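You operate a simulated robot arm through the tools that you are given. There is no shell and no other tool. Be economical: measure what you need, move in short steps, check, and stop when the job is done.

The job below is to be done with a simulated two-armed robot. You get a single attempt, and the scene is never put back.

JOB
Put the blue mug in the basin. Put the scrub brush labelled "M" from the open cabinet top on the white plate and the scrub brush marked "W" on the right end of the sink counter. Any order will do. Set down upright: blue mug.

Only the result counts: the job must be done as asked and must still hold three seconds after the hand-in. Knocking over, shifting, dropping, spilling or breaking anything else fails it.

ROBOT AND FRAMES
Two 7-joint arms with two-finger grippers on one trunk, on a base that drives. Base frame: it is fixed to the floor where the robot stands at the start and does not move with it; the origin is under the middle of the robot, x ahead of it, y to its left, z up. Lengths are in mm, angles in degrees, forces in N, time in s.
The left shoulder is at the start at [70, 139, 1205], the right one opposite. With the tool pointing down near the work surface each hand reaches from about 380 to 760 mm from the robot's upright axis, wherever it stands, measured 20 degrees to its own side. Places, roughly: basin [-400, -1000, 600]; right end of the sink counter [-1400, -900, 800]. Payload 3.43 kg a hand.
Tool frame (each hand has its own): the origin (TCP) lies between the finger pads and is the grasp point; the fingertips stand 30 mm ahead of it; z points along the fingers, y is the line along which they close. Largest opening 104 mm; the body of the gripper starts 57 mm behind the TCP.
Orientation is that of the tool frame in the base frame, as [roll, pitch, yaw] about the fixed x, y, z axes, in that order (R = Rz(yaw) Ry(pitch) Rx(roll)). With the fingers straight down and closing along the base's y, the tool's x points along the base's -x, its y along +y and its z along -z.

CONTROLS
- The arms move only by the tool play_rows. It takes "left_commands", "right_commands" or both (then of equal length, played together; a hand with none holds still); each is text: rows parted by semicolons, each of 6 numbers parted by spaces: the shift along the tool's x, y, z in units of 25 mm (1.0 is 25 mm), then the turn, a rotation vector about the tool's x, y, z in units of 4 degrees (1.0 is 4 degrees). In form: x y z rx ry rz; .... A call has 1 to 10 rows; each row shifts and turns the commanded pose from where the row before left it, along the tool's axes as they then stand. "left_jaw" and "right_jaw" are, for a hand that has rows, the closure, from 0 (fully open) to 1 (shut), set as the call begins (left out, the last holds). A call with a number of a shift or a turn outside -1 to 1 is refused whole. A row lasts 0.2 s, in which the tool goes at most 50 mm and 8.6 degrees; a call with a longer step from one row to the next is refused whole, and so is a gripper value outside its range. A pose out of reach is approached as far as the arm can. The call stops where the force on the tool passes 40 N (or 10 N more than at its start, if that is more) or the arm is blocked; 0.2 s more then pass. Each finger travels about 45 mm/s and halts on what it meets, pressing with about 21 N; the grip force reading is that of the motor and also rises with nothing between the fingers. The clock runs only during rows and for 0.2 s after the last one: add rows that do not move to give the fingers time. It gives the time, the measured TCP pose, the force on the tool (base axes), the opening and the grip force at its end, in the units of the frame above (readings bear some noise), with the torque about the TCP (base axes, N m) and any sound that the robot's microphone picked up.
- Cameras (640 x 400 px; columns grow to the right, rows downward): "scene" is now at [128.3, -27, 1421.5]; the picture's right is [-0.33, -0.95, 0.00], its down [-0.64, 0.22, -0.73] and it looks along [0.69, -0.24, -0.68] (base axes); focal length 214 px, centre (320, 200). "left" rides on the left gripper at [67, -18, -90] in its tool frame; the picture's right is [0.25, 0.97, 0.00], its down [-0.73, 0.19, -0.66] and it looks along [-0.64, 0.17, 0.75] (tool axes); focal length 218 px, centre (320, 200). "right" rides on the right gripper at [67, 18, -90] in its tool frame; the picture's right is [-0.25, 0.97, 0.00], its down [-0.73, -0.19, -0.66] and it looks along [-0.64, -0.17, 0.75] (tool axes); focal length 218 px, centre (320, 200). There is no depth. A picture from a camera that has moved, and an enlarged one, comes with that camera's place and axes in the base frame and with its lens.
- get_image(camera): a new picture of that camera. The clock stands still meanwhile.
- move_column(by): slides the trunk up (or, below 0, down) by that many mm; the arms and the scene camera ride with it, the base frame stays. It gives what a move gives, with no picture.
- steer(legs): drives the robot by 1 to 6 legs, each [ahead, left, turn to the left] in mm, mm and degrees, along the robot's own axes; the way and the turn of a leg run together, so that a leg with both is an arc; at most 1500 mm and 180 degrees a leg. The arms and the cameras ride along, it lands a little off, and it stops where it bumps. It gives what a move gives.
- head_to(pan, tilt): turns the head with the scene camera to pan (to the left, within 86 degrees either way) and tilt (down, from -29 to 69), counted from straight ahead of the robot. It gives what a move gives.
- zoom(camera, box): a new picture of the part [left, top, right, bottom] of that camera's present view, enlarged. The clock stands still meanwhile.
- hand_in(): hands the job in; it is judged then, once.

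Go step by step. Nothing tells you exact positions but the pictures and the camera data: compare them with the known pose of the tool, close in by small moves and look again before you grip or let go. The budget is 165 turns and 138 pictures, counting those below and the enlarged ones. Unless the task says otherwise, let go and move clear before handing in, and close with one line.

The tools are called by a JSON object that holds its "name" and its "arguments". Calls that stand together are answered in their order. play_rows: Moves the arms, as the interface text tells. Its arguments: {"type":"object","properties":{"left_commands":{"type":"string"},"left_jaw":{"type":"number"},"right_commands":{"type":"string"},"right_jaw":{"type":"number"}},"required":[]} The other tools are called the same way: move_column (by) slides the trunk up or down; steer (legs) drives the base; head_to (pan, tilt) turns the head that bears the scene camera; get_image (camera) takes a picture; zoom (camera, box) takes an enlarged picture of a part of a camera's view; hand_in () hands the job in.

At the start:

```text
clock: 0.0
left_tool_pos: [417.5, 393.0, 1177.8]
left_tcp_rot: [-179.9, 0.0, -180.0]
left_wrist_force: [-0.2, 0.1, 0.2]
left_ft_torque: [0.0, 0.03, 0.01]
left_opening: 103.9
left_grasp_force: 0.0
right_tool_pos: [511.7, -27.7, 1282.7]
right_tcp_rot: [-180.0, 0.0, -179.9]
right_wrist_force: [0.4, -0.3, -0.6]
right_ft_torque: [0.02, 0.01, 0.02]
right_opening: 104.0
right_grasp_force: 0.0
trunk travel left (down, up): [-700.0, 240.0]
robot x, y, heading: [-0.1, 0.4, -0.0]
head pan, tilt: [-19.0, 42.8]
```

scene: 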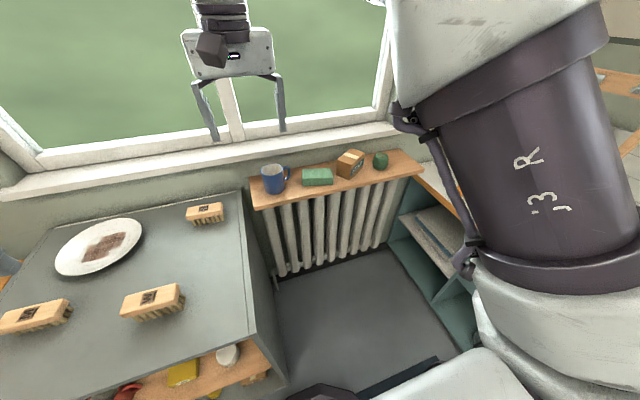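
right: 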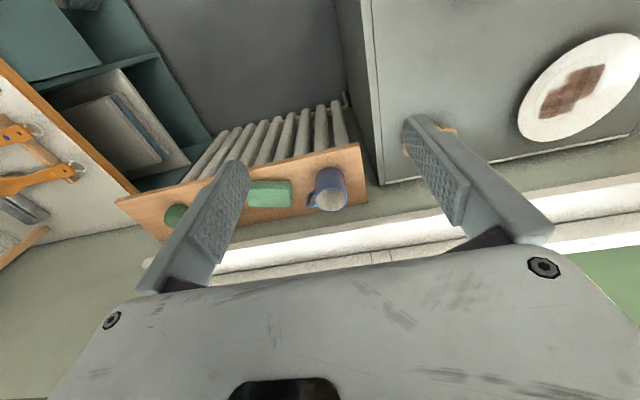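
left: 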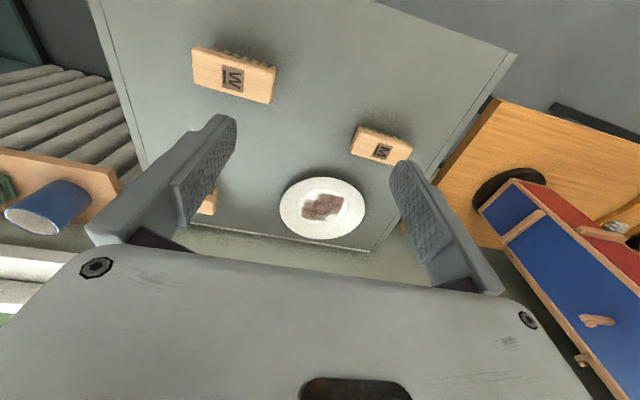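

I see a cabinet top with a plate and three brushes, and a radiator shelf with the blue mug. I'll zoom in on the brush labels first.

{"name": "zoom", "arguments": {"camera": "left", "box": [180, 30, 430, 250]}}

{"name": "zoom", "arguments": {"camera": "scene", "box": [0, 180, 260, 340]}}

```text
1.82 times, centred on (305, 140) of left
camera zoom: at [350.3, 373.9, 1267.6], right [-0.25, 0.97, 0.0], down [0.73, 0.19, 0.66], along [0.64, 0.17, -0.75], focal length 397 px, centre (347, 309)
```

zoom: 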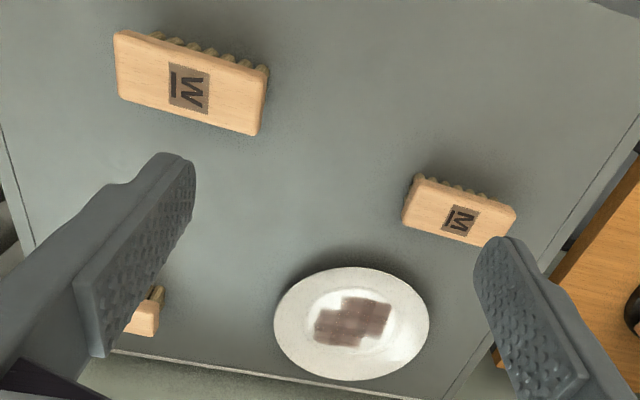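

```text
2.46 times, centred on (130, 260) of scene
camera zoom: at [128.3, -27.0, 1421.5], right [-0.33, -0.95, 0.0], down [-0.64, 0.22, -0.73], along [0.69, -0.24, -0.68], focal length 528 px, centre (788, 52)
```

zoom: 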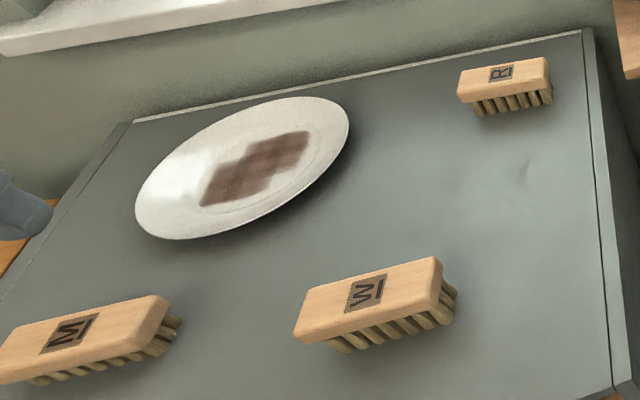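

I need the underline direction to tell M from W, so I'll zoom closer.

{"name": "zoom", "arguments": {"camera": "left", "box": [190, 40, 280, 110]}}

{"name": "zoom", "arguments": {"camera": "left", "box": [340, 115, 420, 170]}}

```text
5.71 times, centred on (235, 75) of left
camera zoom: at [350.3, 373.9, 1267.6], right [-0.25, 0.97, 0.0], down [0.73, 0.19, 0.66], along [0.64, 0.17, -0.75], focal length 1247 px, centre (806, 914)
```

zoom: 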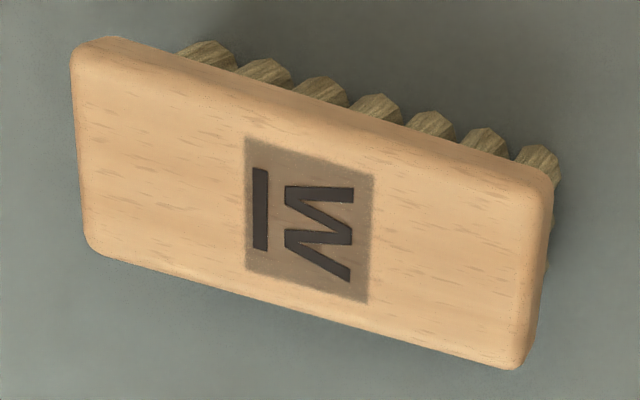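

```text
7.27 times, centred on (380, 142) of left
camera zoom: at [350.3, 373.9, 1267.6], right [-0.25, 0.97, 0.0], down [0.73, 0.19, 0.66], along [0.64, 0.17, -0.75], focal length 1587 px, centre (-116, 618)
```

zoom: 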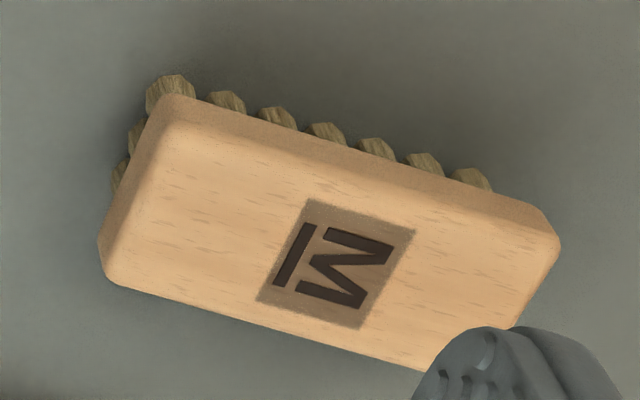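

The letters are told apart by the underline: the brush near (454, 275) is W, the one near (504, 524) is M, and the far one is R. The plate is near (697, 471) and the mug near (822, -83), so next I look around for obstacles.

{"name": "head_to", "arguments": {"pan": 0, "tilt": 69}}

{"name": "get_image", "arguments": {"camera": "scene"}}

{"name": "head_to", "arguments": {"pan": -86, "tilt": 35}}

{"name": "get_image", "arguments": {"camera": "scene"}}

{"name": "head_to", "arguments": {"pan": 70, "tilt": 45}}

{"name": "get_image", "arguments": {"camera": "scene"}}

```text
clock: 0.9
left_tool_pos: [417.7, 393.0, 1178.3]
left_tcp_rot: [-179.9, -0.1, 179.9]
left_wrist_force: [0.0, 0.4, 0.5]
left_ft_torque: [-0.01, 0.0, 0.02]
left_opening: 103.8
left_grasp_force: 0.0
right_tool_pos: [512.3, -27.6, 1283.5]
right_tcp_rot: [180.0, -0.1, 180.0]
right_wrist_force: [-0.4, 0.5, 0.0]
right_ft_torque: [-0.02, 0.02, 0.0]
right_opening: 104.1
right_grasp_force: 0.1
trunk travel left (down, up): [-700.0, 240.0]
robot x, y, heading: [1.7, 2.3, -0.0]
head pan, tilt: [0.0, 68.8]
```

```text
130 pictures are left
camera scene: at [105.6, 0.0, 1389.5], right [0.0, -1.0, 0.0], down [-0.93, 0.0, -0.36], along [0.36, 0.0, -0.93], focal length 214 px, centre (320, 200)
```

scene: 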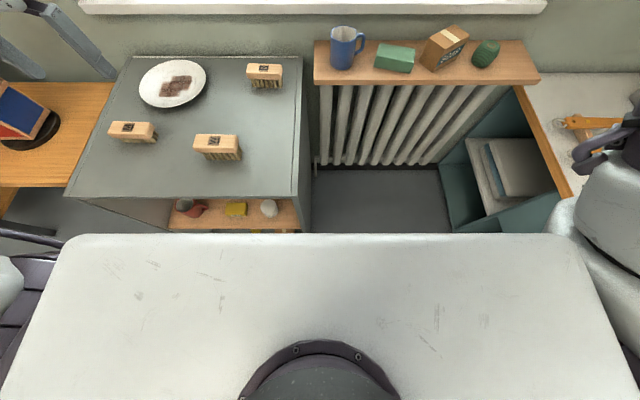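

```text
clock: 2.5
left_tool_pos: [417.2, 392.5, 1178.6]
left_tcp_rot: [180.0, 0.0, -179.9]
left_wrist_force: [0.0, 0.1, -0.3]
left_ft_torque: [0.0, -0.02, 0.02]
left_opening: 104.0
left_grasp_force: 0.0
right_tool_pos: [511.2, -28.0, 1283.6]
right_tcp_rot: [-180.0, 0.0, 179.9]
right_wrist_force: [-0.6, 0.5, -0.4]
right_ft_torque: [0.01, -0.01, 0.0]
right_opening: 103.7
right_grasp_force: 0.1
trunk travel left (down, up): [-700.0, 240.0]
robot x, y, heading: [4.5, 1.5, 0.1]
head pan, tilt: [-85.9, 35.0]
```

```text
129 pictures are left
camera scene: at [56.0, -87.8, 1433.1], right [-1.0, -0.07, 0.0], down [-0.04, 0.57, -0.82], along [0.06, -0.82, -0.57], focal length 214 px, centre (320, 200)
```

scene: 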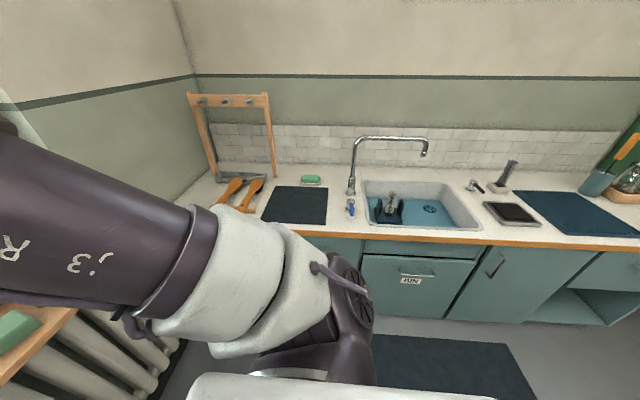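

```text
clock: 4.9
left_tool_pos: [417.6, 391.8, 1178.3]
left_tcp_rot: [180.0, 0.1, -180.0]
left_wrist_force: [-0.2, -0.1, -0.1]
left_ft_torque: [0.0, -0.02, 0.01]
left_opening: 104.0
left_grasp_force: 0.0
right_tool_pos: [512.7, -28.1, 1282.3]
right_tcp_rot: [-179.9, 0.0, 179.9]
right_wrist_force: [0.0, -0.4, -0.3]
right_ft_torque: [-0.02, 0.04, -0.02]
right_opening: 104.0
right_grasp_force: 0.0
trunk travel left (down, up): [-700.0, 240.0]
robot x, y, heading: [0.8, 0.6, 0.1]
head pan, tilt: [70.0, 45.0]
```

```text
128 pictures are left
camera scene: at [77.6, 76.5, 1418.3], right [0.94, -0.34, 0.0], down [-0.24, -0.66, -0.71], along [0.24, 0.66, -0.71], focal length 214 px, centre (320, 200)
```

scene: 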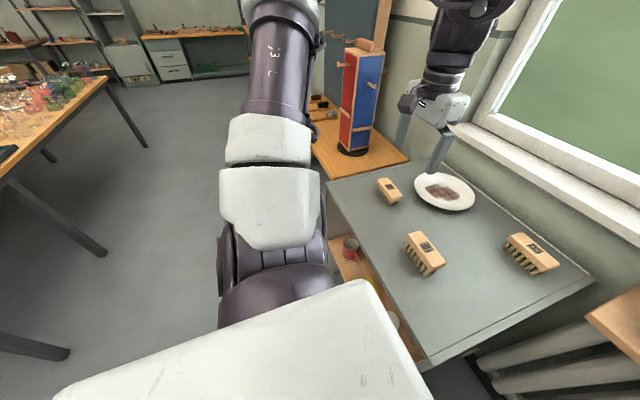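

Surroundings are clear: floor is free on the left, and the radiator gap lies between the cabinet and the counter. I drive 280 mm left so the plate comes within left-hand reach.

{"name": "steer", "arguments": {"legs": [[0, 270, 0]]}}

{"name": "play_rows", "arguments": {"left_commands": "0 0 0 0 0 1;0 0 0 0 0 1;0 0 0 0 0 1;0 0 0 0 0 1;0 0 0 0 0 1;0 0 0 0 0 1;0 0 0 0 0 1;0 0 0 0 0 1;0 0 0 0 0 1;0 0 0 0 0 1"}}

{"name": "play_rows", "arguments": {"left_commands": "0 0 0 0 0 1;0 0 0 0 0 1;0 0 0 0 0 1;0 0 0 0 0 1;0 0 0 0 0 1;0 0 0 0 0 1;0 0 0 0 0 1;0 0 0 0 0 1;0 0 0 0 0 1;0 0 0 0 0 1"}}

{"name": "play_rows", "arguments": {"left_commands": "0 0 0 0 0 1;0 0 0 0 0 1;0 0 0 0 0 1;0 0 0 0 0 1"}}

{"name": "get_image", "arguments": {"camera": "left"}}

```text
clock: 6.9
left_tool_pos: [416.3, 672.0, 1178.9]
left_tcp_rot: [179.9, 0.0, -179.8]
left_wrist_force: [-0.4, -0.6, 0.2]
left_ft_torque: [0.02, -0.01, 0.04]
left_opening: 104.0
left_grasp_force: 0.2
right_tool_pos: [511.8, 252.1, 1284.5]
right_tcp_rot: [179.8, 0.0, -179.8]
right_wrist_force: [-0.3, 0.1, 1.2]
right_ft_torque: [0.0, 0.01, 0.0]
right_opening: 103.9
right_grasp_force: 0.1
trunk travel left (down, up): [-700.0, 240.0]
robot x, y, heading: [-2.4, 278.0, 0.3]
head pan, tilt: [70.0, 45.0]
```

```text
clock: 9.1
left_tool_pos: [417.1, 674.0, 1179.5]
left_tcp_rot: [-179.9, -0.1, 140.2]
left_wrist_force: [0.1, -0.2, -1.4]
left_ft_torque: [-0.01, 0.0, 0.03]
left_opening: 104.1
left_grasp_force: 0.0
right_tool_pos: [513.0, 253.1, 1283.1]
right_tcp_rot: [-179.9, 0.0, 179.9]
right_wrist_force: [-0.5, -0.8, -1.0]
right_ft_torque: [-0.01, 0.03, -0.02]
right_opening: 104.1
right_grasp_force: 0.0
trunk travel left (down, up): [-700.0, 240.0]
robot x, y, heading: [-3.7, 282.1, 0.5]
head pan, tilt: [70.0, 45.0]
```

```text
clock: 11.3
left_tool_pos: [415.9, 673.2, 1177.6]
left_tcp_rot: [-180.0, 0.0, 100.1]
left_wrist_force: [0.0, -0.3, -0.4]
left_ft_torque: [0.03, -0.02, 0.01]
left_opening: 104.3
left_grasp_force: 0.0
right_tool_pos: [511.6, 253.6, 1284.1]
right_tcp_rot: [179.9, 0.1, -180.0]
right_wrist_force: [0.2, -0.4, 1.0]
right_ft_torque: [0.0, 0.01, -0.03]
right_opening: 104.0
right_grasp_force: 0.0
trunk travel left (down, up): [-700.0, 240.0]
robot x, y, heading: [1.7, 277.5, 0.0]
head pan, tilt: [70.0, 45.0]
```

```text
clock: 12.3
left_tool_pos: [416.1, 673.9, 1179.0]
left_tcp_rot: [180.0, -0.1, 84.1]
left_wrist_force: [0.4, 0.0, 0.8]
left_ft_torque: [-0.04, 0.01, 0.02]
left_opening: 104.0
left_grasp_force: 0.1
right_tool_pos: [511.6, 253.9, 1282.8]
right_tcp_rot: [-180.0, 0.0, -179.8]
right_wrist_force: [0.3, -0.7, 0.1]
right_ft_torque: [-0.02, -0.01, -0.01]
right_opening: 104.5
right_grasp_force: 0.0
trunk travel left (down, up): [-700.0, 240.0]
robot x, y, heading: [0.7, 278.9, 0.1]
head pan, tilt: [70.0, 45.0]
```

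```text
127 pictures are left
camera left: at [404.9, 740.9, 1268.0], right [0.99, 0.15, 0.0], down [0.11, -0.75, 0.66], along [0.1, -0.65, -0.75], focal length 218 px, centre (320, 200)
```

left: 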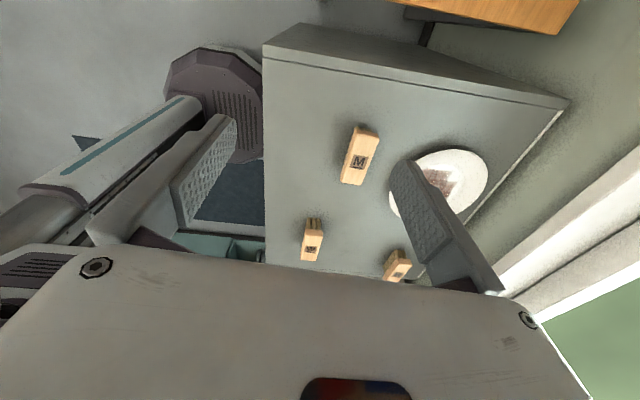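

The hand is rotated and M is visible at about (505, 535). I move above it at about z 1000 and look again.

{"name": "play_rows", "arguments": {"left_commands": "-0.55 0.41 0.7 0 0 0;-0.55 0.41 0.7 0 0 0;-0.55 0.41 0.7 0 0 0;-0.55 0.41 0.7 0 0 0;-0.55 0.41 0.7 0 0 0;-0.55 0.41 0.7 0 0 0;-0.55 0.41 0.7 0 0 0;-0.55 0.41 0.7 0 0 0;-0.55 0.41 0.7 0 0 0;-0.55 0.41 0.7 0 0 0"}}

{"name": "get_image", "arguments": {"camera": "left"}}

{"name": "head_to", "arguments": {"pan": 15, "tilt": 50}}

{"name": "get_image", "arguments": {"camera": "scene"}}

```text
clock: 14.5
left_tool_pos: [503.0, 524.1, 1002.8]
left_tcp_rot: [179.8, -0.1, 84.2]
left_wrist_force: [-0.4, -0.9, 0.4]
left_ft_torque: [-0.04, 0.0, -0.02]
left_opening: 104.0
left_grasp_force: 0.0
right_tool_pos: [512.5, 254.0, 1283.3]
right_tcp_rot: [-180.0, 0.0, -179.8]
right_wrist_force: [0.4, -0.3, 0.0]
right_ft_torque: [-0.01, 0.01, -0.02]
right_opening: 103.8
right_grasp_force: 0.0
trunk travel left (down, up): [-700.0, 240.0]
robot x, y, heading: [-0.2, 281.2, 0.3]
head pan, tilt: [70.0, 45.0]
```

```text
126 pictures are left
camera left: at [493.2, 592.8, 1091.9], right [0.99, 0.15, 0.0], down [0.12, -0.75, 0.66], along [0.1, -0.65, -0.75], focal length 218 px, centre (320, 200)
```

left: 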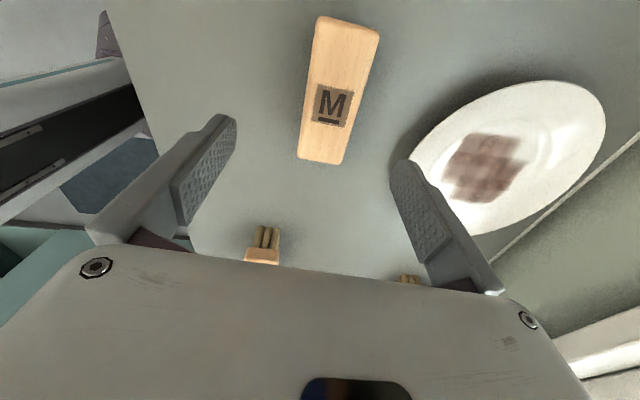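

```text
clock: 15.7
left_tool_pos: [504.1, 524.7, 1003.3]
left_tcp_rot: [180.0, 0.1, 84.2]
left_wrist_force: [-0.2, -0.4, 0.1]
left_ft_torque: [-0.02, -0.02, 0.05]
left_opening: 104.0
left_grasp_force: 0.0
right_tool_pos: [512.5, 253.2, 1282.9]
right_tcp_rot: [180.0, 0.0, -179.9]
right_wrist_force: [0.2, 0.3, 0.3]
right_ft_torque: [0.01, -0.02, -0.01]
right_opening: 103.8
right_grasp_force: 0.1
trunk travel left (down, up): [-700.0, 240.0]
robot x, y, heading: [-1.4, 280.3, 0.3]
head pan, tilt: [15.0, 50.0]
```

```text
125 pictures are left
camera scene: at [123.7, 300.4, 1411.4], right [0.26, -0.96, 0.0], down [-0.74, -0.2, -0.64], along [0.62, 0.17, -0.77], focal length 214 px, centre (320, 200)
```

scene: 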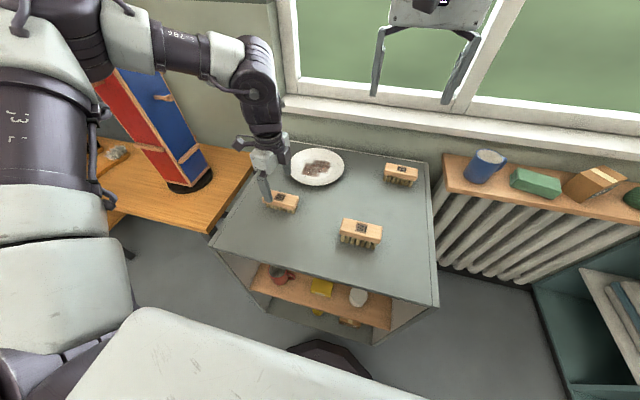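

The close view puts M at (510, 541) with its long axis nearly along y, about 40 mm wide. I shift over it, turn 4°, and descend to grasp height with open fingers.

{"name": "play_rows", "arguments": {"left_commands": "0.34 0.14 0 0 0 -1;0.34 0.14 0 0 0 0;0 0 0.8 0 0 0;0 0 0.8 0 0 0;0 0 0.7 0 0 0;0 0 0.7 0 0 0;0 0 0.65 0 0 0"}}

{"name": "get_image", "arguments": {"camera": "left"}}

{"name": "zoom", "arguments": {"camera": "scene", "box": [220, 130, 380, 250]}}

```text
clock: 17.3
left_tool_pos: [509.8, 541.6, 912.9]
left_tcp_rot: [-180.0, 0.0, 88.2]
left_wrist_force: [0.3, -0.3, -0.3]
left_ft_torque: [-0.04, -0.03, 0.0]
left_opening: 103.8
left_grasp_force: 0.2
right_tool_pos: [513.0, 253.8, 1283.2]
right_tcp_rot: [179.9, 0.0, -179.8]
right_wrist_force: [-0.1, 0.2, 0.2]
right_ft_torque: [0.0, 0.0, 0.0]
right_opening: 104.1
right_grasp_force: 0.0
trunk travel left (down, up): [-700.0, 240.0]
robot x, y, heading: [2.0, 283.0, 0.3]
head pan, tilt: [15.0, 50.0]
```

```text
124 pictures are left
camera left: at [494.0, 609.1, 1001.8], right [0.98, 0.22, 0.0], down [0.17, -0.73, 0.66], along [0.15, -0.64, -0.75], focal length 218 px, centre (320, 200)
```

left: 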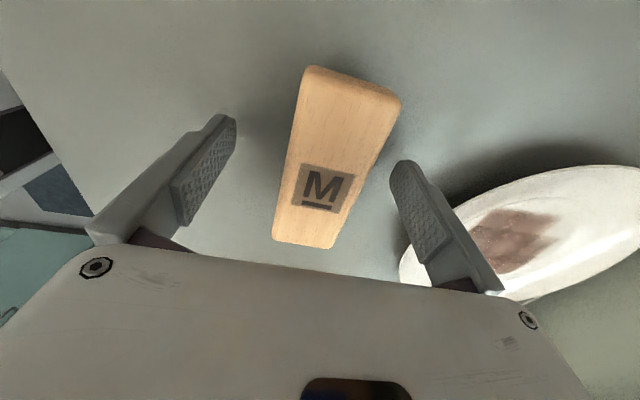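

```text
3.33 times, centred on (300, 190) of scene
camera zoom: at [124.0, 300.6, 1411.3], right [0.26, -0.97, 0.0], down [-0.74, -0.2, -0.64], along [0.62, 0.17, -0.77], focal length 715 px, centre (387, 233)
```

zoom: 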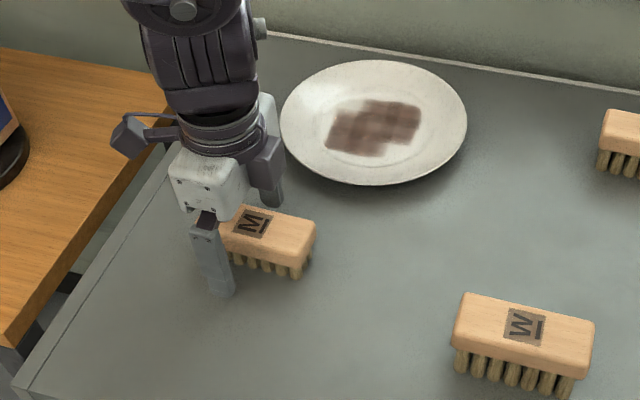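

The brush sits between the fingers, with their tips clear of the table. Closing.

{"name": "play_rows", "arguments": {"left_commands": "0 0 0 0 0 0;0 0 0 0 0 0;0 0 0 0 0 0;0 0 0 0 0 0;0 0 0 0 0 0;0 0 0 0 0 0;0 0 0 0 0 0;0 0 0 0 0 0", "left_jaw": 1}}

{"name": "play_rows", "arguments": {"left_commands": "0 0 -0.4 0 0 0;0 0 -0.8 0 0 0;0 0 -0.8 0 0 0;0 0 -0.8 0 0 0"}}

{"name": "get_image", "arguments": {"camera": "left"}}

{"name": "get_image", "arguments": {"camera": "scene"}}

```text
clock: 19.1
left_tool_pos: [509.6, 542.6, 912.4]
left_tcp_rot: [-179.9, -0.1, 88.3]
left_wrist_force: [-0.3, 0.1, -0.5]
left_ft_torque: [0.02, 0.0, -0.01]
left_opening: 45.4
left_grasp_force: 21.2
right_tool_pos: [511.9, 254.8, 1283.1]
right_tcp_rot: [179.9, 0.0, -179.9]
right_wrist_force: [-0.2, 0.4, 0.2]
right_ft_torque: [-0.01, -0.01, 0.01]
right_opening: 103.8
right_grasp_force: 0.1
trunk travel left (down, up): [-700.0, 240.0]
robot x, y, heading: [4.5, 278.5, 0.3]
head pan, tilt: [15.0, 50.0]
```

```text
clock: 20.1
left_tool_pos: [510.8, 541.4, 983.7]
left_tcp_rot: [179.9, 0.0, 88.2]
left_wrist_force: [0.4, 0.6, -1.3]
left_ft_torque: [-0.01, -0.01, -0.01]
left_opening: 45.3
left_grasp_force: 20.8
right_tool_pos: [511.6, 253.1, 1283.2]
right_tcp_rot: [180.0, 0.2, -180.0]
right_wrist_force: [0.3, 0.3, -0.9]
right_ft_torque: [-0.02, 0.0, 0.03]
right_opening: 104.0
right_grasp_force: 0.1
trunk travel left (down, up): [-700.0, 240.0]
robot x, y, heading: [-3.6, 280.1, 0.3]
head pan, tilt: [15.0, 50.0]
```

```text
122 pictures are left
camera left: at [494.5, 608.1, 1072.2], right [0.98, 0.22, 0.0], down [0.17, -0.74, 0.66], along [0.15, -0.64, -0.75], focal length 218 px, centre (320, 200)
```

left: 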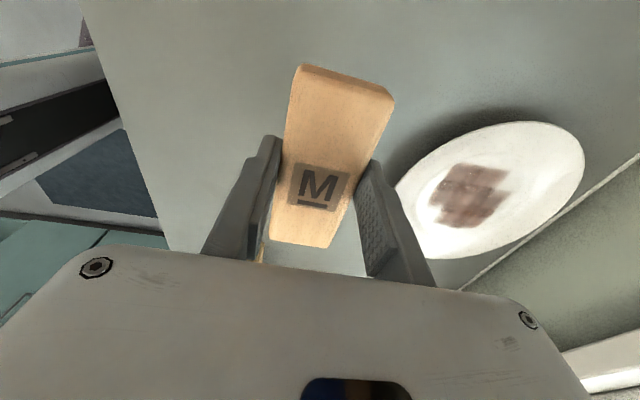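

```text
121 pictures are left
camera scene: at [123.0, 300.1, 1411.4], right [0.26, -0.97, 0.0], down [-0.74, -0.2, -0.64], along [0.62, 0.17, -0.77], focal length 214 px, centre (320, 200)
```

scene: 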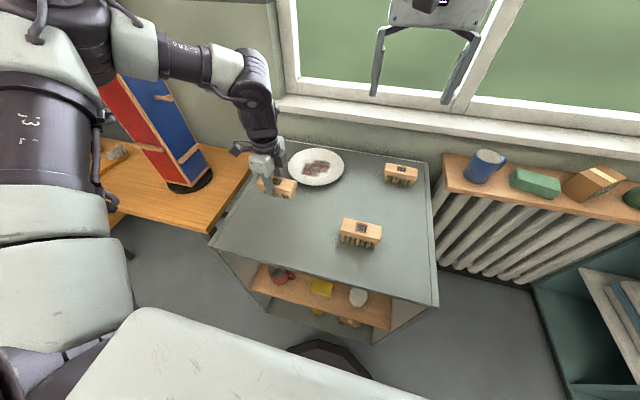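

M is held firmly, about 8 mm off centre. I carry it over the plate centre near (710, 480) and look.

{"name": "play_rows", "arguments": {"left_commands": "-0.19 0.8 -0.1 0 0 0;-0.19 0.8 -0.1 0 0 0;-0.19 0.8 0 0 0 0;-0.19 0.8 0 0 0 0;-0.19 0.8 0 0 0 0;-0.19 0.8 0 0 0 0;-0.19 0.8 0 0 0 0;-0.19 0.8 0 0 0 0;-0.19 0.8 0 0 0 0;-0.19 0.8 0 0 0 0"}}

{"name": "get_image", "arguments": {"camera": "left"}}

{"name": "zoom", "arguments": {"camera": "scene", "box": [220, 110, 380, 230]}}

{"name": "get_image", "arguments": {"camera": "right"}}

```text
clock: 22.3
left_tool_pos: [571.3, 570.1, 1010.2]
left_tcp_rot: [179.9, 0.2, 88.1]
left_wrist_force: [-0.4, -0.8, -1.0]
left_ft_torque: [0.02, 0.02, -0.01]
left_opening: 45.6
left_grasp_force: 21.1
left hand out of reach, approached as far as the arm can: row 2, 3, 4, 5, 6, 7, 8, 9, 10
right_tool_pos: [512.1, 254.4, 1282.7]
right_tcp_rot: [-180.0, 0.0, -179.8]
right_wrist_force: [0.0, 0.1, -0.2]
right_ft_torque: [0.0, -0.01, -0.05]
right_opening: 103.8
right_grasp_force: 0.1
trunk travel left (down, up): [-700.0, 240.0]
robot x, y, heading: [-0.2, 280.1, 0.3]
head pan, tilt: [15.0, 50.0]
```

```text
120 pictures are left
camera left: at [555.4, 637.2, 1100.6], right [0.98, 0.22, 0.0], down [0.17, -0.73, 0.66], along [0.15, -0.64, -0.75], focal length 218 px, centre (320, 200)
```

left: 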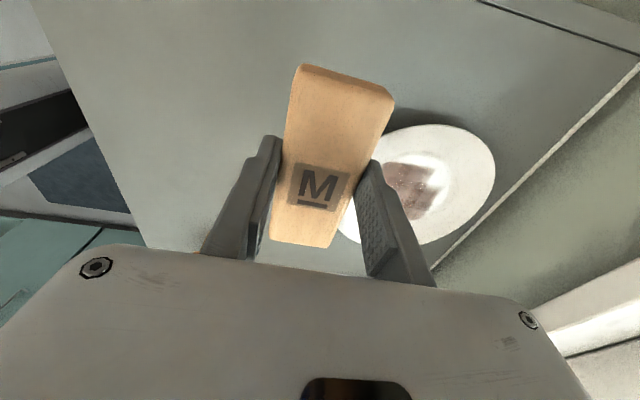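

```text
3.33 times, centred on (300, 170) of scene
camera zoom: at [124.0, 300.6, 1411.3], right [0.26, -0.97, 0.0], down [-0.74, -0.2, -0.64], along [0.62, 0.17, -0.77], focal length 715 px, centre (387, 300)
```

zoom: 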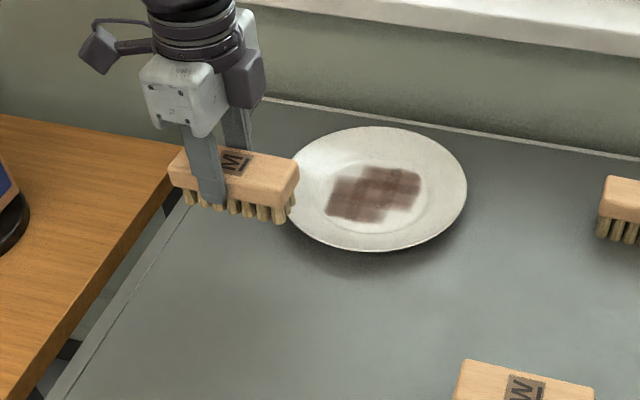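

```text
118 pictures are left
camera right: at [445.8, 271.5, 1372.9], right [0.25, 0.97, 0.0], down [0.73, -0.19, 0.66], along [0.64, -0.16, -0.75], focal length 218 px, centre (320, 200)
```

right: 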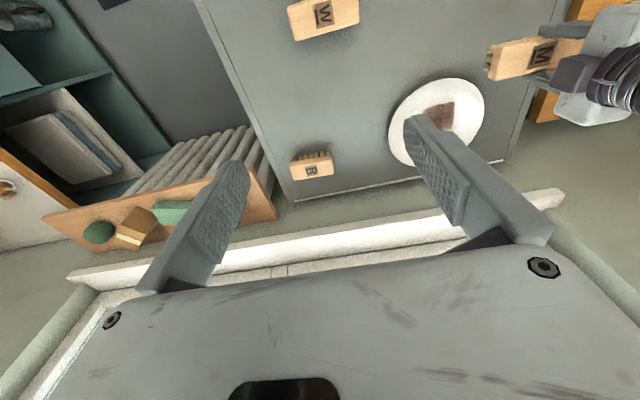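

The arm could not reach that pose with this wrist yaw. The brush's yaw on the plate is free, so I turn the hand back toward its nominal yaw while lifted.

{"name": "play_rows", "arguments": {"left_commands": "0 0 0 0 0 -1;0 0 0 0 0 -1;0 0 0 0 0 -1;0 0 0 0 0 -1;0 0 0 0 0 -1;0 0 0 0 0 -1;0 0 0 0 0 -1;0 0 0 0 0 -1;0 0 0 0 0 -1;0 0 0 0 0 -1"}}

```text
clock: 24.5
left_tool_pos: [570.3, 568.4, 1011.7]
left_tcp_rot: [180.0, 0.0, 128.1]
left_wrist_force: [0.3, 0.5, -1.0]
left_ft_torque: [0.01, 0.0, -0.02]
left_opening: 45.4
left_grasp_force: 21.6
right_tool_pos: [512.4, 252.7, 1282.5]
right_tcp_rot: [-180.0, 0.0, -179.9]
right_wrist_force: [-0.6, 0.0, 0.5]
right_ft_torque: [0.03, 0.01, 0.0]
right_opening: 104.0
right_grasp_force: 0.1
trunk travel left (down, up): [-700.0, 240.0]
robot x, y, heading: [-0.5, 282.4, 0.1]
head pan, tilt: [15.0, 50.0]
```

{"name": "play_rows", "arguments": {"left_commands": "0 0 0 0 0 -1;0 0 0 0 0 -1;0 0 0 0 0 -1;0 0 0 0 0 -1;0 0 0 0 0 -1;0 0 0 0 0 -1;0 0 0 0 0 -1;0 0 0 0 0 -1;0 0 0 0 0 -1;0 0 0 0 0 -1"}}

{"name": "head_to", "arguments": {"pan": 20, "tilt": 40}}

{"name": "get_image", "arguments": {"camera": "left"}}

{"name": "get_image", "arguments": {"camera": "scene"}}

```text
clock: 26.7
left_tool_pos: [570.8, 568.4, 1010.5]
left_tcp_rot: [-180.0, 0.0, 168.2]
left_wrist_force: [-0.2, -1.1, -1.2]
left_ft_torque: [0.01, 0.01, 0.01]
left_opening: 45.2
left_grasp_force: 21.3
right_tool_pos: [512.3, 252.5, 1283.2]
right_tcp_rot: [179.9, 0.0, -179.9]
right_wrist_force: [0.0, -1.2, 0.7]
right_ft_torque: [0.02, -0.01, -0.01]
right_opening: 104.1
right_grasp_force: 0.0
trunk travel left (down, up): [-700.0, 240.0]
robot x, y, heading: [-1.3, 278.0, 0.0]
head pan, tilt: [15.0, 50.0]
```

```text
clock: 27.4
left_tool_pos: [570.6, 569.2, 1013.0]
left_tcp_rot: [-180.0, 0.0, 168.2]
left_wrist_force: [0.1, -0.3, -1.9]
left_ft_torque: [0.0, 0.02, 0.01]
left_opening: 45.5
left_grasp_force: 20.8
right_tool_pos: [512.6, 253.8, 1284.1]
right_tcp_rot: [180.0, 0.0, -179.9]
right_wrist_force: [0.3, 1.2, 0.4]
right_ft_torque: [0.0, -0.03, 0.0]
right_opening: 103.8
right_grasp_force: 0.1
trunk travel left (down, up): [-700.0, 240.0]
robot x, y, heading: [2.5, 280.3, 0.1]
head pan, tilt: [20.0, 40.0]
```

```text
117 pictures are left
camera left: at [500.2, 564.7, 1100.9], right [-0.05, 1.0, 0.0], down [0.75, 0.04, 0.66], along [0.66, 0.03, -0.75], focal length 218 px, centre (320, 200)
```

left: 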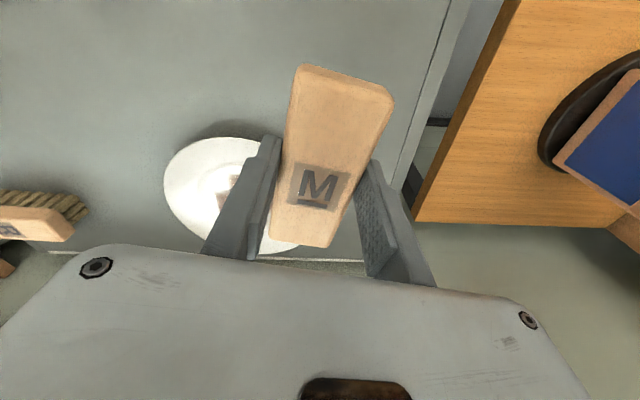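

```text
116 pictures are left
camera scene: at [129.3, 309.5, 1425.5], right [0.34, -0.94, 0.0], down [-0.6, -0.22, -0.77], along [0.72, 0.26, -0.64], focal length 214 px, centre (320, 200)
```

scene: 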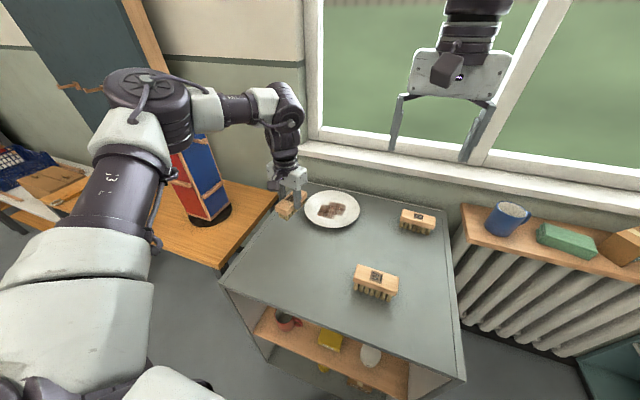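

Now I move over the plate centre at this yaw, staying at height.

{"name": "play_rows", "arguments": {"left_commands": "-0.73 -0.3 0 0 0 0;-0.73 -0.3 0 0 0 0;-0.73 -0.3 0 0 0 0;-0.73 -0.3 0 0 0 0;-0.73 -0.3 0 0 0 0;-0.73 -0.3 0 0 0 0;-0.73 -0.3 0 0 0 0;-0.73 -0.3 0 0 0 0"}}

{"name": "get_image", "arguments": {"camera": "left"}}

{"name": "zoom", "arguments": {"camera": "scene", "box": [240, 130, 400, 250]}}

{"name": "get_image", "arguments": {"camera": "right"}}

```text
clock: 29.2
left_tool_pos: [569.9, 569.4, 1011.5]
left_tcp_rot: [-180.0, 0.0, 168.3]
left_wrist_force: [0.1, -0.5, -1.1]
left_ft_torque: [0.0, 0.0, 0.03]
left_opening: 45.5
left_grasp_force: 21.2
left hand out of reach, approached as far as the arm can: row 1, 2, 3, 4, 5, 6, 7, 8
right_tool_pos: [512.0, 253.9, 1282.8]
right_tcp_rot: [-180.0, -0.1, -179.9]
right_wrist_force: [0.7, 0.2, 0.2]
right_ft_torque: [0.0, 0.0, -0.02]
right_opening: 104.0
right_grasp_force: 0.1
trunk travel left (down, up): [-700.0, 240.0]
robot x, y, heading: [0.3, 278.3, 0.0]
head pan, tilt: [20.0, 40.0]
```

```text
115 pictures are left
camera left: at [500.2, 564.7, 1100.9], right [-0.05, 1.0, 0.0], down [0.75, 0.04, 0.66], along [0.66, 0.03, -0.75], focal length 218 px, centre (320, 200)
```

left: 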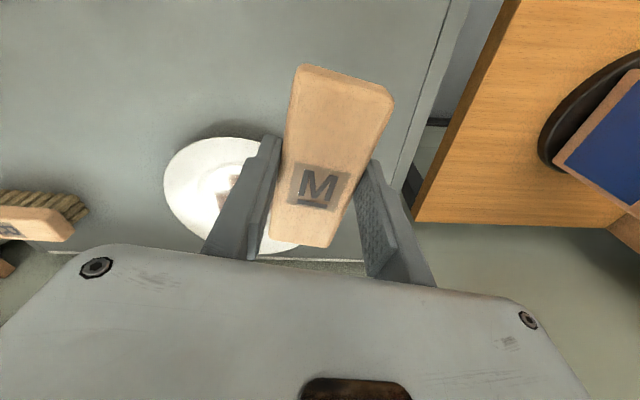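

```text
3.33 times, centred on (320, 190) of scene
camera zoom: at [129.3, 309.6, 1425.5], right [0.34, -0.94, 0.0], down [-0.6, -0.22, -0.77], along [0.72, 0.26, -0.64], focal length 715 px, centre (320, 233)
```

zoom: 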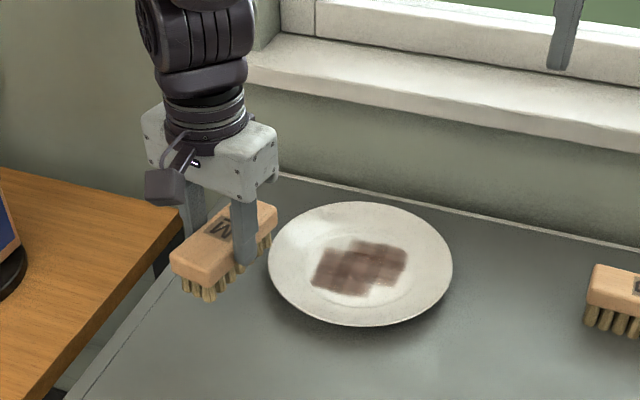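

```text
113 pictures are left
camera right: at [445.7, 271.3, 1372.9], right [0.25, 0.97, 0.0], down [0.73, -0.19, 0.66], along [0.64, -0.16, -0.75], focal length 218 px, centre (320, 200)
```

right: 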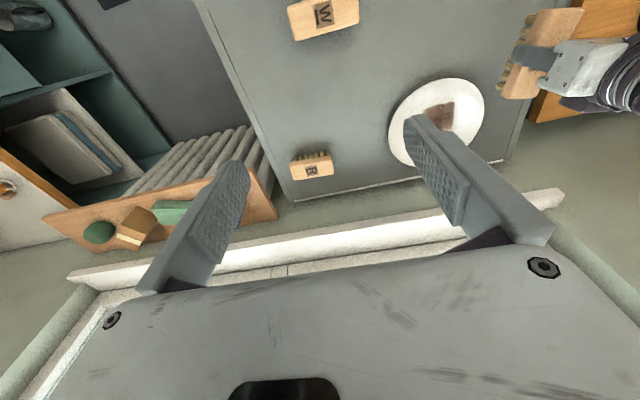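

Even at this yaw the move was refused, though the elbow is clearly bent, so the arm posture must be at a joint limit. I pull the hand back and inward, then try extending from there.

{"name": "play_rows", "arguments": {"left_commands": "0.36 -0.77 0 0 0 0;0.36 -0.77 0 0 0 0;0.36 -0.77 0 0 0 0;0.36 -0.77 0 0 0 0;0.36 -0.77 0 0 0 0;0.36 -0.77 0 0 0 0;0.36 -0.77 0 0 0 0;0 0 0 0 0 -1;0 0 0 0 0 -1;0 0 0 0 0 -1"}}

{"name": "play_rows", "arguments": {"left_commands": "-1 0.1 0 0 0 0;-1 0.1 0 0 0 0;-1 0.1 0 0 0 0;-1 0.1 0 0 0 0;-1 0.1 0 0 0 0;-1 0.1 0 0 0 0;-1 0.1 0 0 0 0;-1 0.1 0 0 0 0"}}

{"name": "get_image", "arguments": {"camera": "scene"}}

```text
clock: 31.4
left_tool_pos: [471.9, 464.8, 1014.5]
left_tcp_rot: [-179.9, 0.1, -179.8]
left_wrist_force: [0.0, 0.5, -0.2]
left_ft_torque: [-0.02, 0.02, -0.02]
left_opening: 45.4
left_grasp_force: 21.3
left hand out of reach, approached as far as the arm can: row 6, 7
right_tool_pos: [511.0, 253.7, 1283.0]
right_tcp_rot: [180.0, 0.1, -180.0]
right_wrist_force: [0.7, 0.3, -0.5]
right_ft_torque: [-0.03, 0.02, 0.0]
right_opening: 104.0
right_grasp_force: 0.1
trunk travel left (down, up): [-700.0, 240.0]
robot x, y, heading: [0.9, 283.4, 0.2]
head pan, tilt: [20.0, 40.0]
```

```text
clock: 33.2
left_tool_pos: [569.9, 565.7, 1023.6]
left_tcp_rot: [-179.9, 0.2, -179.9]
left_wrist_force: [-0.2, 0.4, -0.8]
left_ft_torque: [0.0, 0.03, 0.02]
left_opening: 45.6
left_grasp_force: 21.5
left hand out of reach, approached as far as the arm can: row 1, 2, 3, 4, 5, 6, 7, 8
right_tool_pos: [512.2, 254.0, 1283.4]
right_tcp_rot: [-180.0, 0.0, -179.8]
right_wrist_force: [0.7, -1.3, 0.0]
right_ft_torque: [-0.04, 0.0, 0.01]
right_opening: 104.0
right_grasp_force: 0.1
trunk travel left (down, up): [-700.0, 240.0]
robot x, y, heading: [2.3, 283.5, 0.2]
head pan, tilt: [20.0, 40.0]
```

```text
112 pictures are left
camera scene: at [129.5, 310.0, 1425.5], right [0.34, -0.94, 0.0], down [-0.6, -0.22, -0.77], along [0.72, 0.26, -0.64], focal length 214 px, centre (320, 200)
```

scene: 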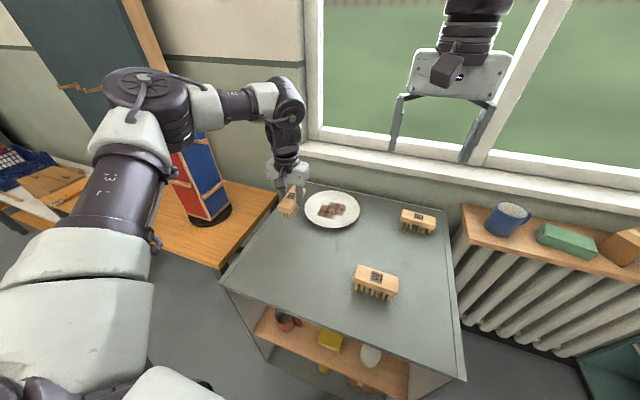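

The boundary runs diagonally, as if the left arm were kept away from the right arm, which hangs across the middle. I move the right hand well to the right and try again.

{"name": "play_rows", "arguments": {"right_commands": "0.4 -1 0 0 0 0;0.4 -1 0 0 0 0;0.4 -1 0 0 0 0;0.4 -1 0 0 0 0;0.4 -1 0 0 0 0;0.4 -1 0 0 0 0;0.4 -1 0 0 0 0;0.4 -1 0 0 0 0;0.4 -1 0 0 0 0;0.4 -1 0 0 0 0"}}

{"name": "play_rows", "arguments": {"left_commands": "-0.7 -0.4 0 0 0 0;-0.7 -0.4 0 0 0 0;-0.7 -0.4 0 0 0 0;-0.7 -0.4 0 0 0 0"}}

```text
clock: 35.4
left_tool_pos: [567.9, 562.4, 1023.6]
left_tcp_rot: [-180.0, 0.3, -179.8]
left_wrist_force: [-0.1, 0.8, -0.7]
left_ft_torque: [0.03, 0.0, 0.02]
left_opening: 45.7
left_grasp_force: 21.2
right_tool_pos: [410.9, 1.6, 1281.9]
right_tcp_rot: [179.8, 0.1, -179.8]
right_wrist_force: [0.6, -0.3, -0.6]
right_ft_torque: [0.05, -0.02, 0.01]
right_opening: 104.3
right_grasp_force: 0.1
trunk travel left (down, up): [-700.0, 240.0]
robot x, y, heading: [-2.1, 279.3, -0.0]
head pan, tilt: [20.0, 40.0]
```

```text
clock: 36.4
left_tool_pos: [569.4, 564.3, 1023.5]
left_tcp_rot: [-179.8, 0.2, -179.9]
left_wrist_force: [0.4, 0.4, -1.2]
left_ft_torque: [0.0, 0.0, 0.01]
left_opening: 45.5
left_grasp_force: 21.4
left hand out of reach, approached as far as the arm can: row 1, 2, 3, 4
right_tool_pos: [411.5, 1.4, 1282.9]
right_tcp_rot: [-179.9, -0.1, -179.8]
right_wrist_force: [0.1, -0.4, 0.7]
right_ft_torque: [-0.01, -0.02, 0.0]
right_opening: 104.2
right_grasp_force: 0.0
trunk travel left (down, up): [-700.0, 240.0]
robot x, y, heading: [-2.8, 281.6, 0.4]
head pan, tilt: [20.0, 40.0]
```

The right arm isn't the cause. When the arm gets stuck, the solver drifts upward, so a lower trunk should help. I lower it 60 mm and retry.

{"name": "move_column", "arguments": {"by": -60}}

{"name": "play_rows", "arguments": {"left_commands": "-0.6 -0.4 -0.4 0 0 0;-0.6 -0.4 -0.4 0 0 0;-0.6 -0.4 0 0 0 0;-0.6 -0.4 0 0 0 0"}}

```text
clock: 37.4
left_tool_pos: [570.4, 564.8, 963.3]
left_tcp_rot: [-180.0, 0.2, -179.8]
left_wrist_force: [0.1, -0.2, -0.2]
left_ft_torque: [0.01, 0.02, -0.01]
left_opening: 45.3
left_grasp_force: 20.7
right_tool_pos: [412.0, 2.4, 1222.0]
right_tcp_rot: [180.0, 0.0, -179.8]
right_wrist_force: [-0.2, -1.0, 0.4]
right_ft_torque: [0.0, -0.03, -0.03]
right_opening: 104.1
right_grasp_force: 0.1
trunk travel left (down, up): [-640.0, 300.0]
robot x, y, heading: [-1.6, 281.3, 0.0]
head pan, tilt: [20.0, 40.0]
```

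```text
clock: 38.4
left_tool_pos: [567.8, 559.4, 978.7]
left_tcp_rot: [-179.8, 0.5, 180.0]
left_wrist_force: [-0.4, 0.2, -0.9]
left_ft_torque: [-0.05, 0.0, 0.01]
left_opening: 45.5
left_grasp_force: 21.2
left hand out of reach, approached as far as the arm can: row 1, 2, 3, 4
right_tool_pos: [411.7, 2.3, 1221.3]
right_tcp_rot: [180.0, -0.1, -179.8]
right_wrist_force: [-0.7, -0.3, -0.2]
right_ft_torque: [-0.02, 0.0, -0.02]
right_opening: 103.8
right_grasp_force: 0.1
trunk travel left (down, up): [-640.0, 300.0]
robot x, y, heading: [-3.8, 280.6, 0.0]
head pan, tilt: [20.0, 40.0]
```

Still stuck. I test whether the arm reaches farther when the hand goes out to its left side; if so, turning the robot to the right solves it.

{"name": "play_rows", "arguments": {"left_commands": "-0.6 0.6 -0.2 0 0 0;-0.6 0.6 -0.2 0 0 0;-0.6 0.6 0 0 0 0;-0.6 0.6 0 0 0 0;-0.6 0.6 0 0 0 0"}}

{"name": "head_to", "arguments": {"pan": 50, "tilt": 20}}

{"name": "get_image", "arguments": {"camera": "scene"}}

```text
clock: 39.6
left_tool_pos: [594.1, 647.0, 979.1]
left_tcp_rot: [-179.8, 0.3, -179.9]
left_wrist_force: [0.2, -0.1, -1.2]
left_ft_torque: [-0.01, -0.04, 0.0]
left_opening: 45.4
left_grasp_force: 21.1
left hand out of reach, approached as far as the arm can: row 1, 2, 3, 4, 5
right_tool_pos: [410.3, 2.5, 1222.2]
right_tcp_rot: [179.9, 0.0, -179.7]
right_wrist_force: [-0.4, -0.2, -0.1]
right_ft_torque: [-0.02, 0.02, 0.03]
right_opening: 104.1
right_grasp_force: 0.0
trunk travel left (down, up): [-640.0, 300.0]
robot x, y, heading: [3.1, 278.7, 0.2]
head pan, tilt: [20.0, 40.0]
```

```text
clock: 40.6
left_tool_pos: [595.0, 646.7, 979.7]
left_tcp_rot: [-179.8, 0.3, -179.8]
left_wrist_force: [-0.4, 0.5, -1.1]
left_ft_torque: [0.01, 0.03, 0.01]
left_opening: 45.6
left_grasp_force: 20.9
right_tool_pos: [412.0, 2.4, 1222.8]
right_tcp_rot: [-180.0, 0.0, -179.8]
right_wrist_force: [-0.8, 0.0, -0.1]
right_ft_torque: [-0.02, 0.02, -0.01]
right_opening: 103.8
right_grasp_force: 0.1
trunk travel left (down, up): [-640.0, 300.0]
robot x, y, heading: [-0.3, 282.1, 0.2]
head pan, tilt: [50.0, 20.0]
```

```text
111 pictures are left
camera scene: at [109.1, 351.6, 1396.9], right [0.77, -0.64, 0.0], down [-0.22, -0.26, -0.94], along [0.6, 0.72, -0.34], focal length 214 px, centre (320, 200)
```

scene: 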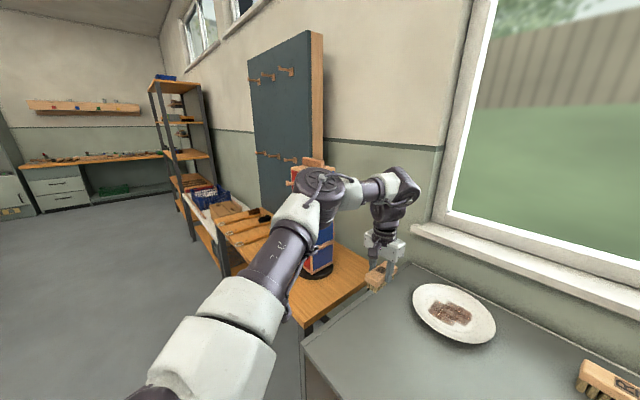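

The reach is good at about 30° or more to the left of the robot's heading. I turn the robot 35° right and shift it left, so the plate comes into that zone.

{"name": "steer", "arguments": {"legs": [[0, 0, -35], [-87, 150, 0]]}}

{"name": "head_to", "arguments": {"pan": 40, "tilt": 45}}

{"name": "get_image", "arguments": {"camera": "scene"}}

{"name": "get_image", "arguments": {"camera": "left"}}

```text
clock: 43.7
left_tool_pos: [709.7, 397.6, 980.0]
left_tcp_rot: [-179.8, 0.3, 144.3]
left_wrist_force: [-0.3, 0.0, -1.0]
left_ft_torque: [0.05, 0.0, -0.01]
left_opening: 45.4
left_grasp_force: 21.3
right_tool_pos: [183.6, -18.1, 1222.0]
right_tcp_rot: [179.9, -0.1, 144.4]
right_wrist_force: [0.3, 0.5, -0.1]
right_ft_torque: [0.0, -0.03, 0.03]
right_opening: 103.9
right_grasp_force: 0.0
trunk travel left (down, up): [-640.0, 300.0]
robot x, y, heading: [10.9, 448.3, -35.8]
head pan, tilt: [50.0, 20.0]
```

```text
clock: 44.6
left_tool_pos: [708.8, 397.7, 979.8]
left_tcp_rot: [-179.9, 0.3, 144.3]
left_wrist_force: [0.1, 0.7, -0.8]
left_ft_torque: [0.01, -0.01, -0.01]
left_opening: 45.4
left_grasp_force: 21.2
right_tool_pos: [186.1, -18.3, 1223.0]
right_tcp_rot: [-180.0, 0.0, 144.4]
right_wrist_force: [0.0, 0.6, -1.2]
right_ft_torque: [-0.01, -0.01, 0.02]
right_opening: 104.1
right_grasp_force: 0.1
trunk travel left (down, up): [-640.0, 300.0]
robot x, y, heading: [11.0, 448.7, -35.3]
head pan, tilt: [40.0, 45.0]
```

```text
110 pictures are left
camera scene: at [134.2, 425.8, 1358.3], right [0.08, -1.0, 0.0], down [-0.7, -0.05, -0.71], along [0.71, 0.06, -0.71], focal length 214 px, centre (320, 200)
```

scene: 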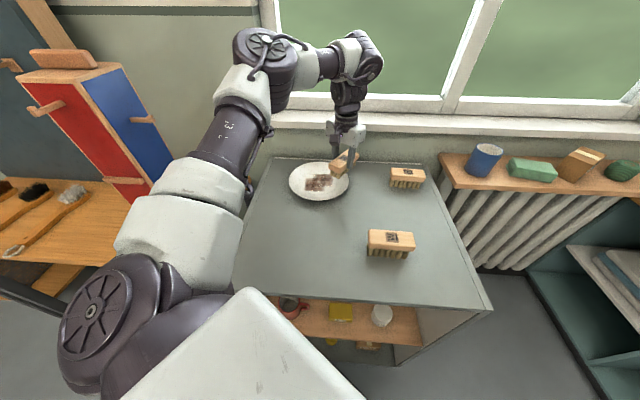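

```text
109 pictures are left
camera left: at [643.2, 422.9, 1068.2], right [0.36, 0.93, 0.0], down [0.7, -0.27, 0.66], along [0.62, -0.24, -0.75], focal length 218 px, centre (320, 200)
```

left: 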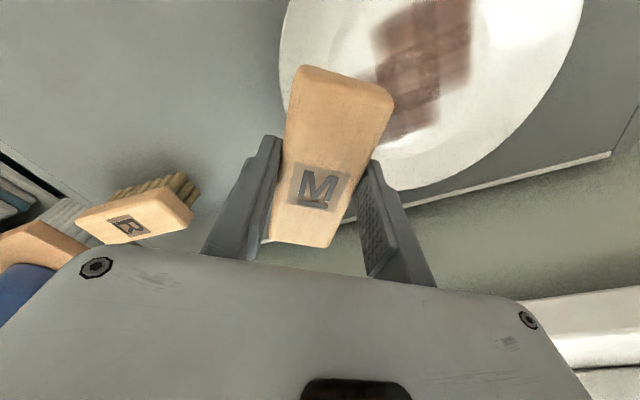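

The hand is now near the plate, whose centre I take as about (711, 476). I move over it and check.

{"name": "play_rows", "arguments": {"left_commands": "0.535 0.65 0.1 0 0 0;0.535 0.65 0.1 0 0 0;0.535 0.65 0.1 0 0 0;0.535 0.65 0.1 0 0 0"}}

{"name": "get_image", "arguments": {"camera": "left"}}

{"name": "zoom", "arguments": {"camera": "scene", "box": [250, 120, 390, 220]}}

```text
clock: 45.6
left_tool_pos: [702.6, 485.1, 971.8]
left_tcp_rot: [-179.8, 0.4, 144.4]
left_wrist_force: [0.0, -0.1, -0.5]
left_ft_torque: [-0.02, 0.03, -0.03]
left_opening: 45.5
left_grasp_force: 20.9
right_tool_pos: [184.1, -14.8, 1222.7]
right_tcp_rot: [180.0, 0.2, 144.4]
right_wrist_force: [0.4, 0.0, 0.3]
right_ft_torque: [-0.03, -0.02, 0.02]
right_opening: 103.9
right_grasp_force: 0.0
trunk travel left (down, up): [-640.0, 300.0]
robot x, y, heading: [12.9, 450.4, -35.6]
head pan, tilt: [40.0, 45.0]
```

```text
108 pictures are left
camera left: at [637.5, 508.7, 1059.7], right [0.36, 0.93, -0.01], down [0.7, -0.27, 0.66], along [0.62, -0.24, -0.75], focal length 218 px, centre (320, 200)
```

left: 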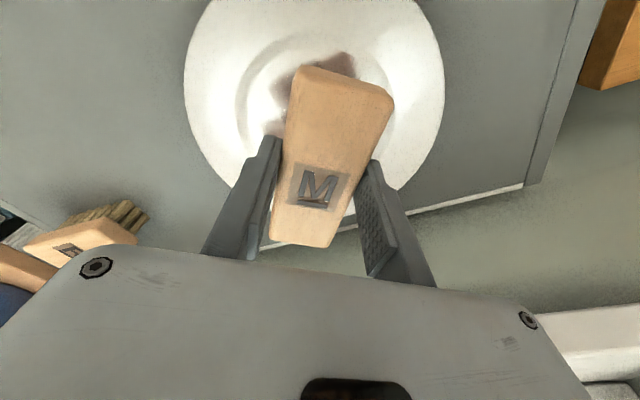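

```text
4.00 times, centred on (320, 170) of scene
camera zoom: at [133.9, 427.6, 1358.3], right [0.08, -1.0, 0.0], down [-0.71, -0.06, -0.71], along [0.7, 0.05, -0.71], focal length 858 px, centre (320, 320)
```

zoom: 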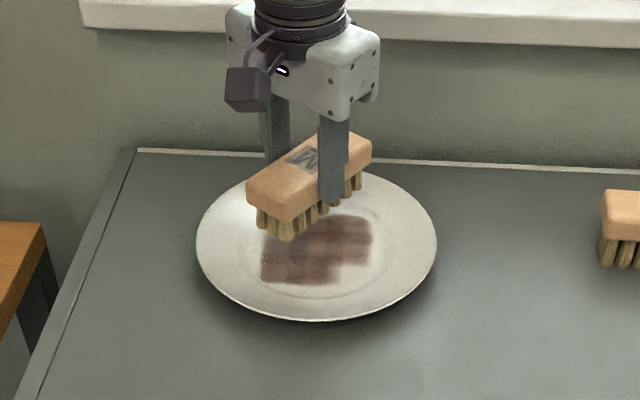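

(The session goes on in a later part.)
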